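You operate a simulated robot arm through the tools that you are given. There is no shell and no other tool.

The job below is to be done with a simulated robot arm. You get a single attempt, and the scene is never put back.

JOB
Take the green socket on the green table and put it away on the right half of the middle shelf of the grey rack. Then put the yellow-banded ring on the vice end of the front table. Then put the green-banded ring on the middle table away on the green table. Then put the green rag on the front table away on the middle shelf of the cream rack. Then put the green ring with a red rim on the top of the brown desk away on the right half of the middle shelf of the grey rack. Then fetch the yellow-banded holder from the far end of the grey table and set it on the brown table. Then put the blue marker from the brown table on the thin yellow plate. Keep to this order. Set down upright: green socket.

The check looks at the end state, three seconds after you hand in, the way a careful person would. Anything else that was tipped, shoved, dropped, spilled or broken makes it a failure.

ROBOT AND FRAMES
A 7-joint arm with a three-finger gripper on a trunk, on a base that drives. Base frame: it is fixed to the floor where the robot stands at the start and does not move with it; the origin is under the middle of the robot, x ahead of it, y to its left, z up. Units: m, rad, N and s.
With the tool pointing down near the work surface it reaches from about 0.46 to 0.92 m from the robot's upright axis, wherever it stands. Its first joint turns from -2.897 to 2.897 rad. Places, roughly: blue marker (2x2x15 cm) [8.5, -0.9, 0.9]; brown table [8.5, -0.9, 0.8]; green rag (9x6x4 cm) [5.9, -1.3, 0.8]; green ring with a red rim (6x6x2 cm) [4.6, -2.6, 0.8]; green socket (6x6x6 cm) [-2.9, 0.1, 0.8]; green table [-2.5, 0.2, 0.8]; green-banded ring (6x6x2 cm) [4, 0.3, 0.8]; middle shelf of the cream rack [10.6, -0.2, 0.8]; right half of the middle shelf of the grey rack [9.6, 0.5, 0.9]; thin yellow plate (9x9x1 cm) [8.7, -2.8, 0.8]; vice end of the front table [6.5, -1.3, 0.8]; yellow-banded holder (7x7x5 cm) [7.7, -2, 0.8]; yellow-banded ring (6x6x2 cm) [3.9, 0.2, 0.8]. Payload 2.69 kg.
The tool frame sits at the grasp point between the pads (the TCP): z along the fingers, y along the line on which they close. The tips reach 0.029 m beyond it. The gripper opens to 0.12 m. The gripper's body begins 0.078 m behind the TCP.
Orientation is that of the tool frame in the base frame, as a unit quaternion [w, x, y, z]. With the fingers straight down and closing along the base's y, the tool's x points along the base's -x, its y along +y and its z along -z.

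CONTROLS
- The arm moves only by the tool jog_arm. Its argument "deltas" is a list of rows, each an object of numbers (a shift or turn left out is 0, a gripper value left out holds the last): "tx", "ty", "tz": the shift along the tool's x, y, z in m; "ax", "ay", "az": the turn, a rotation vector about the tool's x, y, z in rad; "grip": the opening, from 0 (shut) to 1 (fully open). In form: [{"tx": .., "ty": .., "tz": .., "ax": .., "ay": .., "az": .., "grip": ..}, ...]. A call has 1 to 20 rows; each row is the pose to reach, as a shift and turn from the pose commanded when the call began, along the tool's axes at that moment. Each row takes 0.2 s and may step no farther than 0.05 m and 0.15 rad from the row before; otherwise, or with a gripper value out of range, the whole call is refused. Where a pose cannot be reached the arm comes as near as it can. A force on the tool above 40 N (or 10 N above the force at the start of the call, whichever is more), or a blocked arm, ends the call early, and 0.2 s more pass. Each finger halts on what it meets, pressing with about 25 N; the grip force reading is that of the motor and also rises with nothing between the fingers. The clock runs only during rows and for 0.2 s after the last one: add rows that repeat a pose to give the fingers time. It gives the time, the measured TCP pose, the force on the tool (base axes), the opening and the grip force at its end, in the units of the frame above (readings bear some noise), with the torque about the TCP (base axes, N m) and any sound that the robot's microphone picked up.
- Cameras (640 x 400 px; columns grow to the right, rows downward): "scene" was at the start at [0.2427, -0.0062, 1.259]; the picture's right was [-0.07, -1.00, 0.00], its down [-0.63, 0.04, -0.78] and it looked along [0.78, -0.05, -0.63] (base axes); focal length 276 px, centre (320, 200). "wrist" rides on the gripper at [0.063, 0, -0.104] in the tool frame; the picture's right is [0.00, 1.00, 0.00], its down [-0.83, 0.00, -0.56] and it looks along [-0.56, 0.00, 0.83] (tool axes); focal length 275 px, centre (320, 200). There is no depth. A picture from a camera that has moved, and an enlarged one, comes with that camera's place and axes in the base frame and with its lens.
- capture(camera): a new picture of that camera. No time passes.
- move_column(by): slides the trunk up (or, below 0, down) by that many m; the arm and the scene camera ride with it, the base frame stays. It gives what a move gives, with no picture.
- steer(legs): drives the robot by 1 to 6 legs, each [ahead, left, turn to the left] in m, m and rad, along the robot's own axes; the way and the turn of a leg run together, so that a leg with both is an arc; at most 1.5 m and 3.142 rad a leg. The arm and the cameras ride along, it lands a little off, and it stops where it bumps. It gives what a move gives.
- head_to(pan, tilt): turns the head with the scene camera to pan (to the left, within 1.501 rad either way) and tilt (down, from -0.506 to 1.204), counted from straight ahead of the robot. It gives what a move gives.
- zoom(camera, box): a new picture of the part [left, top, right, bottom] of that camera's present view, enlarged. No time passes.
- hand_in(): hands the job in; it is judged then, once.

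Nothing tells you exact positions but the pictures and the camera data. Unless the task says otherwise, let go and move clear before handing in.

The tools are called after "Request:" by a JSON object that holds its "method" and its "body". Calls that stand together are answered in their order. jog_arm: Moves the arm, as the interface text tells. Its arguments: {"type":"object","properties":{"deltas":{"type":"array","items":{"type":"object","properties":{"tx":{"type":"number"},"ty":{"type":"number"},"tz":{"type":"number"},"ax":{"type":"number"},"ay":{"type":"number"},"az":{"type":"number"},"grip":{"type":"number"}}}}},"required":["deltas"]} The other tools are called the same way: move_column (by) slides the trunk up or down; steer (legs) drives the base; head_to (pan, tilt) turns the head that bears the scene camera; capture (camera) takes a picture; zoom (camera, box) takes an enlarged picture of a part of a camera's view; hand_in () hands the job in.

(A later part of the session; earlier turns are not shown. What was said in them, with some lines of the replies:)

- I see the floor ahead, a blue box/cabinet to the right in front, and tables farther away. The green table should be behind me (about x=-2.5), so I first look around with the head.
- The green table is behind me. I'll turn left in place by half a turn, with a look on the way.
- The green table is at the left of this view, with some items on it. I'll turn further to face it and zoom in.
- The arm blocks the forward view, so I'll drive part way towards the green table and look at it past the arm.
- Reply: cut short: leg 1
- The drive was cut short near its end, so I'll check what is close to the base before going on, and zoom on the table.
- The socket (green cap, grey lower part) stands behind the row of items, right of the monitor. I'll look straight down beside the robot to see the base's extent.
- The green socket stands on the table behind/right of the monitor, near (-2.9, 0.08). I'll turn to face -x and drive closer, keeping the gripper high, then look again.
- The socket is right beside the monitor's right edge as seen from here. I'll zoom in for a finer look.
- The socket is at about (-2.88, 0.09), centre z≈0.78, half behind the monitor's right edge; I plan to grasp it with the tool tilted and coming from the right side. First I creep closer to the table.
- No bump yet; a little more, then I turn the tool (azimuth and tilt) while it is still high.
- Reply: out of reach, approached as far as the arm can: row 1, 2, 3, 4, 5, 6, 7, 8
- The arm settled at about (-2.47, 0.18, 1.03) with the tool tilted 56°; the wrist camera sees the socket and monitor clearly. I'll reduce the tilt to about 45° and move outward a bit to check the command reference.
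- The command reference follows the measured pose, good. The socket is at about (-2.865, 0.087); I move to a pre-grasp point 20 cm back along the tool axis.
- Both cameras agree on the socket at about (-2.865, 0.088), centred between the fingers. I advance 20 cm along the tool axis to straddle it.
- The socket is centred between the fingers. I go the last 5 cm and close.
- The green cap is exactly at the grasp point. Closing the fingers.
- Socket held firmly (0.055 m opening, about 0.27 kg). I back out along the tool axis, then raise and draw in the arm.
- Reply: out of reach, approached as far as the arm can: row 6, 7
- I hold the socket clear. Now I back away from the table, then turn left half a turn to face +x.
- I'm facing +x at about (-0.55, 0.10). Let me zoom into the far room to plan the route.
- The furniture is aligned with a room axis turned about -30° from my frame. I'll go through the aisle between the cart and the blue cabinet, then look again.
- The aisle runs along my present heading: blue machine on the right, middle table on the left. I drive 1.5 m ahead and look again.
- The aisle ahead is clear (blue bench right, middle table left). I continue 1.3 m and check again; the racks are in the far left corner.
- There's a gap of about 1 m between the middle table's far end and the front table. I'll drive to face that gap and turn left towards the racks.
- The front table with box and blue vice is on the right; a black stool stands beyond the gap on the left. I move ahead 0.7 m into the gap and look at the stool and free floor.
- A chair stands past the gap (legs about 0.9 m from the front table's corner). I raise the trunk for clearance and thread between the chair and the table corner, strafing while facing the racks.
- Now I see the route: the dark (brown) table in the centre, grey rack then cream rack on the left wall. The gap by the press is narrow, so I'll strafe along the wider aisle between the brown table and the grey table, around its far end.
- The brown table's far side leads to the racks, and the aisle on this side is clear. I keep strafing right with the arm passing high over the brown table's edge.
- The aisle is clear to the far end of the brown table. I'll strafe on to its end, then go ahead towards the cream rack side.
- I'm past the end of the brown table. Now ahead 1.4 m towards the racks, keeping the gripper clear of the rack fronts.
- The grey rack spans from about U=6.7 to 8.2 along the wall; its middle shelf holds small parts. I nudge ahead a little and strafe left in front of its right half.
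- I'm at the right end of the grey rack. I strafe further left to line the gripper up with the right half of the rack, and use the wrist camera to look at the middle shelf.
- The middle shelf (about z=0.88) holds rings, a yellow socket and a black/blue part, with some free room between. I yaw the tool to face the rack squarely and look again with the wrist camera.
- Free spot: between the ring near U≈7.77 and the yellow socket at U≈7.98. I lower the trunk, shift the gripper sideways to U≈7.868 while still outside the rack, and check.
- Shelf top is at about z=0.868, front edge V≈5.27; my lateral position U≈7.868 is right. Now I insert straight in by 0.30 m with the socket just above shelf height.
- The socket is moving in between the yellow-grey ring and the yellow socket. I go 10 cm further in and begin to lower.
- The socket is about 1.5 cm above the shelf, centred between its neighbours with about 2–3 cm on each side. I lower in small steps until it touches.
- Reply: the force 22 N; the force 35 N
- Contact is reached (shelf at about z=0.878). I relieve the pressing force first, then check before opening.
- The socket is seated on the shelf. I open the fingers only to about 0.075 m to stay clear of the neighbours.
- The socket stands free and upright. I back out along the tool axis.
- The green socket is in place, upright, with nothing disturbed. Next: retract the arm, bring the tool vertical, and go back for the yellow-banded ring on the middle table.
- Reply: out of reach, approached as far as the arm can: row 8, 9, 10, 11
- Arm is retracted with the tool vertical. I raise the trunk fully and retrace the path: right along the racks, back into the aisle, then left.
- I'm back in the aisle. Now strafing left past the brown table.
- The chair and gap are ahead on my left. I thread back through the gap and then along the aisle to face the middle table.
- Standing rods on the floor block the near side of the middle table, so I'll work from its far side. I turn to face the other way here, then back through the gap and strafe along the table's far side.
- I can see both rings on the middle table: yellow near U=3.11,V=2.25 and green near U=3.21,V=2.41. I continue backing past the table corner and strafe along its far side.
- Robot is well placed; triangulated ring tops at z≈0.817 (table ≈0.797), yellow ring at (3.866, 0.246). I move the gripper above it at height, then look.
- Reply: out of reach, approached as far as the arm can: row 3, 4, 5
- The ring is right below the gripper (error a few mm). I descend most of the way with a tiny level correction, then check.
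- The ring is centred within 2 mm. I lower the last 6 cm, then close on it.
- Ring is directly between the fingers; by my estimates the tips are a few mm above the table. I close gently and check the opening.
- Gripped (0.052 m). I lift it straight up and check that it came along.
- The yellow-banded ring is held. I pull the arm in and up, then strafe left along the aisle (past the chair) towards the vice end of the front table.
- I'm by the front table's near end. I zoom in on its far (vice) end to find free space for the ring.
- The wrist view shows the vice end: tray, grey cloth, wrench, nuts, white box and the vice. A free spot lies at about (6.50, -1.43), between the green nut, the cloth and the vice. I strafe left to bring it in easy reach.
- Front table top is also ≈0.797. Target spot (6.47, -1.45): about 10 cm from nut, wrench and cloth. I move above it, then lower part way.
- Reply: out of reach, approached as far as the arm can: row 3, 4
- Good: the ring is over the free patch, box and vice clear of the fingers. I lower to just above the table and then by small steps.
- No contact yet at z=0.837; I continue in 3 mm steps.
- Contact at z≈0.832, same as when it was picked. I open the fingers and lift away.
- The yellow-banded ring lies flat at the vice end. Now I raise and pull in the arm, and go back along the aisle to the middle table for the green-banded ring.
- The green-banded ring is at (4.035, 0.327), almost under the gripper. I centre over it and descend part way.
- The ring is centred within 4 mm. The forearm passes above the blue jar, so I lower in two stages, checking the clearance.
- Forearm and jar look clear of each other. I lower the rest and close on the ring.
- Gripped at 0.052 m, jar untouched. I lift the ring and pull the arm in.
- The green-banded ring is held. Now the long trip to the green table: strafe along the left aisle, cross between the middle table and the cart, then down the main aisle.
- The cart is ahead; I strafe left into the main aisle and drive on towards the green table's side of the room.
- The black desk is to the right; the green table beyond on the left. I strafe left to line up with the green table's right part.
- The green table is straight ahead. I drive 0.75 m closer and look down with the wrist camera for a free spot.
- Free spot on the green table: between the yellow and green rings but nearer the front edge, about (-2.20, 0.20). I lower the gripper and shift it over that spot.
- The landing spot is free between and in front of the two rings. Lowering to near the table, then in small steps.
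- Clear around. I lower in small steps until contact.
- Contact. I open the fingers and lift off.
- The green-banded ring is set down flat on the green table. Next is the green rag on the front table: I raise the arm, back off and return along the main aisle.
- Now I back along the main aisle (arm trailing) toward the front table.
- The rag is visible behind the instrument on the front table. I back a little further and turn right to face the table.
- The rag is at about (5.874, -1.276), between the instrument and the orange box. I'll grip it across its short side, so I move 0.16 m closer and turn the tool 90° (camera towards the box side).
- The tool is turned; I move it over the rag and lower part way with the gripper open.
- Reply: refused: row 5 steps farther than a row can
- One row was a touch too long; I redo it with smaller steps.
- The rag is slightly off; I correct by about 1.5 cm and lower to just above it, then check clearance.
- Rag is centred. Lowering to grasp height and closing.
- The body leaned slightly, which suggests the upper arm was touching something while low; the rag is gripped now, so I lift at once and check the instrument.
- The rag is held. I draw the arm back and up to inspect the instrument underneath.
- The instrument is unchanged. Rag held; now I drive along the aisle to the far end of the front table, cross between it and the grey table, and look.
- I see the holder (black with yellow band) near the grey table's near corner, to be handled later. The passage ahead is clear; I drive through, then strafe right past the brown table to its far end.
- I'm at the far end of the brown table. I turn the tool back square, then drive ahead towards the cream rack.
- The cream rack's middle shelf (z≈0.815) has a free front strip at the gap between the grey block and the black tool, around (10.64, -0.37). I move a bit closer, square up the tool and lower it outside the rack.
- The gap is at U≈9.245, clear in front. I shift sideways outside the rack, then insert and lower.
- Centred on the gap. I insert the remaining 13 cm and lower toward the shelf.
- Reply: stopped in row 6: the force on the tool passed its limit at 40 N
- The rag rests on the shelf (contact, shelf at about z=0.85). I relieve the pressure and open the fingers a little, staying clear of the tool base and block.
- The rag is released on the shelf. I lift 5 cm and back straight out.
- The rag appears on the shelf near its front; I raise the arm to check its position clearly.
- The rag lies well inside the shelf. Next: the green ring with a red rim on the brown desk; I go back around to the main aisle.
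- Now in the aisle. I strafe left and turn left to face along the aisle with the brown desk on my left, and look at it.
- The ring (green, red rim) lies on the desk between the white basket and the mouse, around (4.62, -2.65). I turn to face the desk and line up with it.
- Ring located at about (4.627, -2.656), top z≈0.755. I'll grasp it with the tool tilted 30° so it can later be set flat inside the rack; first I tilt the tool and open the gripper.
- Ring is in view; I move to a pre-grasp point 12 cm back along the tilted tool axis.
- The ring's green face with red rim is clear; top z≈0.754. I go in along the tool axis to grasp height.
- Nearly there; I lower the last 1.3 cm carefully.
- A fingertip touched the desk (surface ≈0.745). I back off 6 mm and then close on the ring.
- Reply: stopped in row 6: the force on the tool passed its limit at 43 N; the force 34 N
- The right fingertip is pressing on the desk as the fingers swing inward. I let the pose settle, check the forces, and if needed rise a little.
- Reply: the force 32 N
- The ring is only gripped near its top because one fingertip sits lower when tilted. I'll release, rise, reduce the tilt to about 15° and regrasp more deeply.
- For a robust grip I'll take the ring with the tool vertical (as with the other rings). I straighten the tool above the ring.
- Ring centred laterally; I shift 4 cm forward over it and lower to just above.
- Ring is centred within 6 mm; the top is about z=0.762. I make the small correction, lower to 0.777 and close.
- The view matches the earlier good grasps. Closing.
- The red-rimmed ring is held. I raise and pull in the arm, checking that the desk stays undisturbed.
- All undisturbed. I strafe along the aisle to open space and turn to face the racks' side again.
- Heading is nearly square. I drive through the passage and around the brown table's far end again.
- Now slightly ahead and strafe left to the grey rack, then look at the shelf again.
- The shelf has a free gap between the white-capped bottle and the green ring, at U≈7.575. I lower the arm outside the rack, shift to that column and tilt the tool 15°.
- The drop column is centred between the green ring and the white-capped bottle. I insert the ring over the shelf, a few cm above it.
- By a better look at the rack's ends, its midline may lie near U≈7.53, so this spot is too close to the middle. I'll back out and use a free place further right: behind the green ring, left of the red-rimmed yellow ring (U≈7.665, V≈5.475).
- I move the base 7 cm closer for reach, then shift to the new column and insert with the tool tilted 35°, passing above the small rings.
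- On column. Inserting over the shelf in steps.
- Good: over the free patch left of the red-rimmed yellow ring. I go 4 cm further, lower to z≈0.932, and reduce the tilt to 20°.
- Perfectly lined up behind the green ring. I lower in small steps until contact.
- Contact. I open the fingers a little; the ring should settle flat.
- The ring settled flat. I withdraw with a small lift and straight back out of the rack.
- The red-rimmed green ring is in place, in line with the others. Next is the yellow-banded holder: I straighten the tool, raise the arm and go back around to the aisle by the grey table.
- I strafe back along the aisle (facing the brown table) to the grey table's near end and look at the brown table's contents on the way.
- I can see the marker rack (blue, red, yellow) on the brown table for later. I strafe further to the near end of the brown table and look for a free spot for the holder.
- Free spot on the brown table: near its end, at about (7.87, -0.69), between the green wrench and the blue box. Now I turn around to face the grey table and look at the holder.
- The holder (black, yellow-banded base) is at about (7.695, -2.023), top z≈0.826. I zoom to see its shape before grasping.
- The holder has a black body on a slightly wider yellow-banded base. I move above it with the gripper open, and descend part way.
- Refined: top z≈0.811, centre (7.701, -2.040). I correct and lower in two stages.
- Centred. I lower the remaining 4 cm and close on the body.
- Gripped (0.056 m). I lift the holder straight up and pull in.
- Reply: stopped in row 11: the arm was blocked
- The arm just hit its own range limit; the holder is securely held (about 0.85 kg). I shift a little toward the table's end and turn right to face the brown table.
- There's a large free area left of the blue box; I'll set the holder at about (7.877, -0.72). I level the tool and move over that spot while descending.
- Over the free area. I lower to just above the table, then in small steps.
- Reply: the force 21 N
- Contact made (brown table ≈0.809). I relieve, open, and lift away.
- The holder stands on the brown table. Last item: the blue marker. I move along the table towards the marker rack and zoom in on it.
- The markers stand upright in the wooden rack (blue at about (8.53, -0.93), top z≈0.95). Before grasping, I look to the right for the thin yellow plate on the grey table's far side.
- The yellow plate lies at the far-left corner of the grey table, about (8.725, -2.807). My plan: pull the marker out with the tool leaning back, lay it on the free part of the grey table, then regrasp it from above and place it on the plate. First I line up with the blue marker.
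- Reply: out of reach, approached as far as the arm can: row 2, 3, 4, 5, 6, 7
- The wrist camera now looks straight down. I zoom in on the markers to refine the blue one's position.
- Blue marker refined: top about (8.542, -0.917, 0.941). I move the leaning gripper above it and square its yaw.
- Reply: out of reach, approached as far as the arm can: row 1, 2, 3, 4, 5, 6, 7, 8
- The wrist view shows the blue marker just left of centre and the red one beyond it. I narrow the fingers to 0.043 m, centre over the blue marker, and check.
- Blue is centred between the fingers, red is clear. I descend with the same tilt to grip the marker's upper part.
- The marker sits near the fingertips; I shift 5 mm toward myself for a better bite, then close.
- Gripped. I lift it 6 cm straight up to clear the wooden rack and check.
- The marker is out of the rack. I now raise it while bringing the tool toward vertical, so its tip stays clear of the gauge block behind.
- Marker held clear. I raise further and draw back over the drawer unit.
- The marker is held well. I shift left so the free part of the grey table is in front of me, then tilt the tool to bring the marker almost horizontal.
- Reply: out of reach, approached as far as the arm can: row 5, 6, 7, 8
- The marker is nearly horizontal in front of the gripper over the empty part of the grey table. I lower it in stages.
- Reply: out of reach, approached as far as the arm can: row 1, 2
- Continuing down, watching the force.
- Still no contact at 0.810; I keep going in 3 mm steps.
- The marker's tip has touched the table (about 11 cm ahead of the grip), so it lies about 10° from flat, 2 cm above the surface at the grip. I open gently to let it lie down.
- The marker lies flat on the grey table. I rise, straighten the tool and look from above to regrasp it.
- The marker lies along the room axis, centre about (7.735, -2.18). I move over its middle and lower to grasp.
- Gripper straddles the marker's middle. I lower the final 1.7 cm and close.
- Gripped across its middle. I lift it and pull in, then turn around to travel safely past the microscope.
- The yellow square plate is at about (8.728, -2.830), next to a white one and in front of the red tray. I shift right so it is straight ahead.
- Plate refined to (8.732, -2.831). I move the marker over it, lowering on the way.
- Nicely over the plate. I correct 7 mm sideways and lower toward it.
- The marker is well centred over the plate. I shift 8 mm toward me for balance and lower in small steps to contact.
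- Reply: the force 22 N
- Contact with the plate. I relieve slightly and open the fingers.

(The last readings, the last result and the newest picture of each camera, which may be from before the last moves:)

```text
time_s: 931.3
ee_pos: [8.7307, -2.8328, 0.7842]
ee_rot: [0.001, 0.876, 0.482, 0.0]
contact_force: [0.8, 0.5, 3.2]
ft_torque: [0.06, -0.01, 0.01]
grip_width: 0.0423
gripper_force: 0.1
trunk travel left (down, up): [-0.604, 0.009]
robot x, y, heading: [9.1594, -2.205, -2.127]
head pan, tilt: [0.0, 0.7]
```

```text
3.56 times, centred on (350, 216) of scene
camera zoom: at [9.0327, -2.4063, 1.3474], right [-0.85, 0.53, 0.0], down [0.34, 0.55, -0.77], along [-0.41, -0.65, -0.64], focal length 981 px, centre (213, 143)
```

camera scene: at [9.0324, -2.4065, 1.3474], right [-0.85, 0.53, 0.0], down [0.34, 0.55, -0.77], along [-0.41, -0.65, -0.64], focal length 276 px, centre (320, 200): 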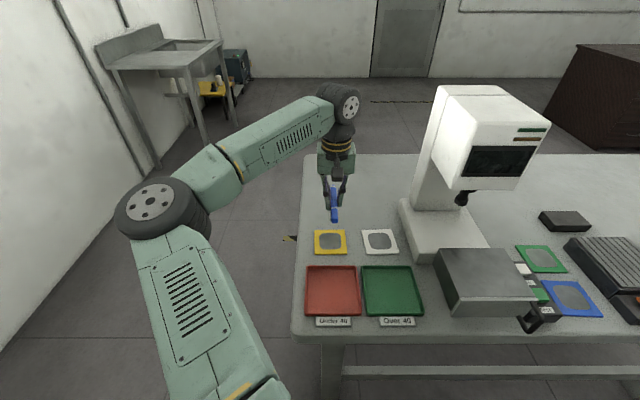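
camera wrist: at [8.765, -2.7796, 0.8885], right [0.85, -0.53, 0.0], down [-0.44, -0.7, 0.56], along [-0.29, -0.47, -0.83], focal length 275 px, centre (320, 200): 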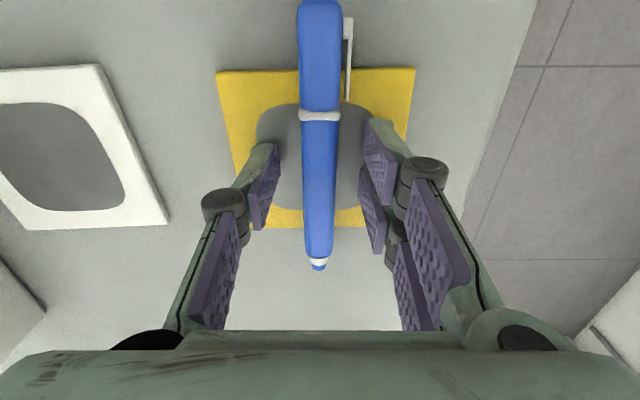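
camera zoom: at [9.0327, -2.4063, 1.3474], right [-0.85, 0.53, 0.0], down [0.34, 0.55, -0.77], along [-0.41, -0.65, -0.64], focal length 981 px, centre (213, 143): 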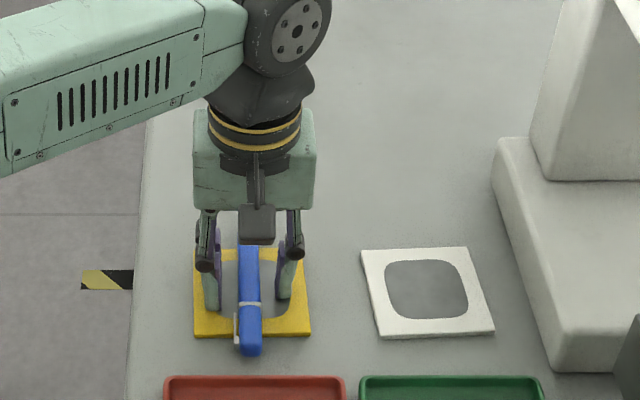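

The marker lies across the yellow plate. I lift straight up and clear.

Request:
{"method": "jog_arm", "body": {"deltas": [{"tz": -0.01}, {"tz": -0.03}, {"tz": -0.07}, {"tz": -0.11}, {"tz": -0.15}, {"tz": -0.19}, {"tz": -0.23}, {"tz": -0.27, "tx": 0.03}, {"tz": -0.3, "tx": 0.06}, {"tz": -0.33, "tx": 0.1}, {"tz": -0.33, "tx": 0.13}, {"tz": -0.33, "tx": 0.13}]}}

Request:
{"method": "capture", "body": {"camera": "scene"}}

Request:
{"method": "zoom", "body": {"camera": "scene", "box": [260, 200, 440, 312]}}

Request:
{"method": "capture", "body": {"camera": "wrist"}}

```text
time_s: 933.9
ee_pos: [8.7996, -2.7233, 1.1142]
ee_rot: [0.002, 0.876, 0.482, 0.0]
contact_force: [-0.1, 0.6, -0.4]
ft_torque: [-0.01, -0.02, 0.0]
grip_width: 0.0432
gripper_force: 0.1
trunk travel left (down, up): [-0.604, 0.009]
robot x, y, heading: [9.1585, -2.2025, -2.132]
head pan, tilt: [0.0, 0.7]
```

```text
taken
camera scene: at [9.0323, -2.4066, 1.3473], right [-0.85, 0.53, 0.0], down [0.34, 0.55, -0.76], along [-0.41, -0.65, -0.64], focal length 276 px, centre (320, 200)
```

scene: 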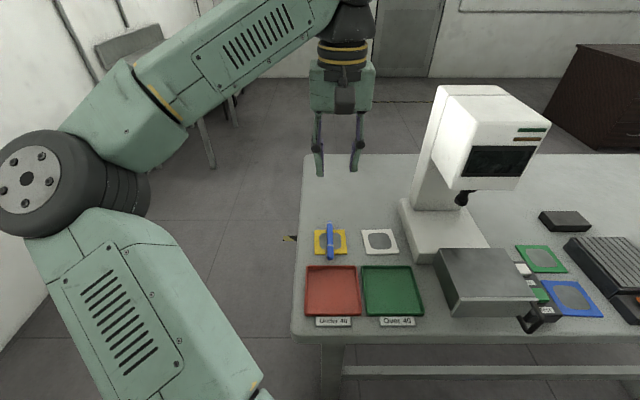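

```text
3.56 times, centred on (350, 256) of scene
camera zoom: at [9.0323, -2.4066, 1.3473], right [-0.85, 0.53, 0.0], down [0.34, 0.55, -0.76], along [-0.41, -0.65, -0.64], focal length 981 px, centre (213, 1)
```

zoom: 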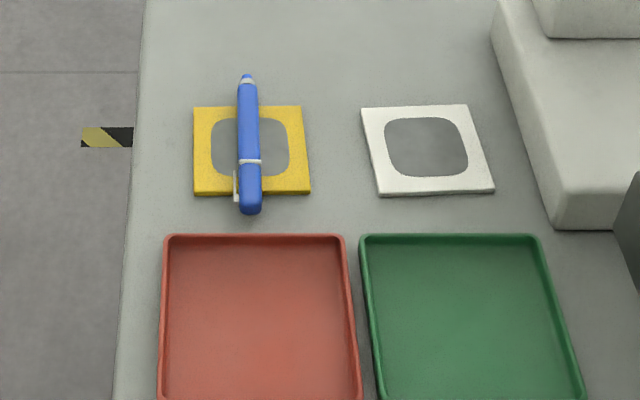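

```text
taken
camera wrist: at [8.8336, -2.6689, 1.2185], right [0.85, -0.53, 0.0], down [-0.44, -0.7, 0.56], along [-0.3, -0.47, -0.83], focal length 275 px, centre (320, 200)
```

wrist: 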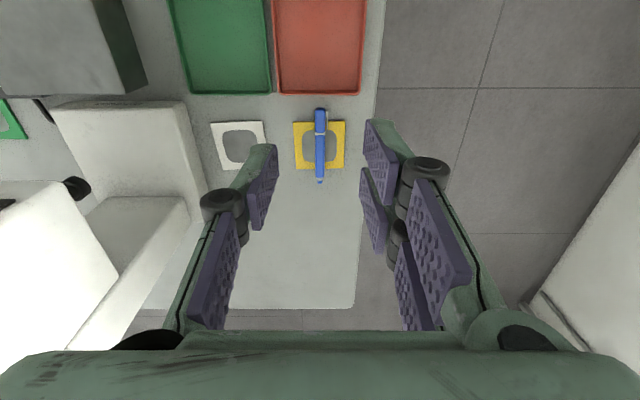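

All seven items are placed. The blue marker lies across the yellow plate, the gripper is open and clear, and I see nothing else disturbed, so I hand in the job.

Request:
{"method": "hand_in", "body": {}}

```text
The job is handed in.
```

All seven items are in their places and I have handed the job in. I saw nothing else tipped or moved. I worked in the order you gave.

| Item | Where it is now |
|---|---|
| Green socket | Upright on the right half of the grey rack's middle shelf, between the yellow-grey ring and the yellow socket |
| Yellow-banded ring | Flat on the front table's vice end, between the vice, the wrench and the grey cloth |
| Green-banded ring | Flat on the green table, near the front edge |
| Green rag | On the cream rack's middle shelf, between the grey block and the black tool |
| Green ring with a red rim | Flat on the right half of the grey rack's middle shelf, behind the other green ring |
| Yellow-banded holder | Standing on the brown table, left of the blue box |
| Blue marker | Lying across the yellow plate |

- **Ring at the vice end:** it is about 15 cm from the rough position you gave, because a tray and the cloth lie right at that point. If the intended area is small, the ring may be near its edge.
- **Blue marker:** its tip is pointed, so I laid it down. I set it on the empty part of the grey table first, then picked it up across the middle and placed it on the plate.
- **Rag pickup:** I think the arm briefly touched something, perhaps the instrument on the front table. I lifted off at once, and the instrument looked the same in the pictures before and after.
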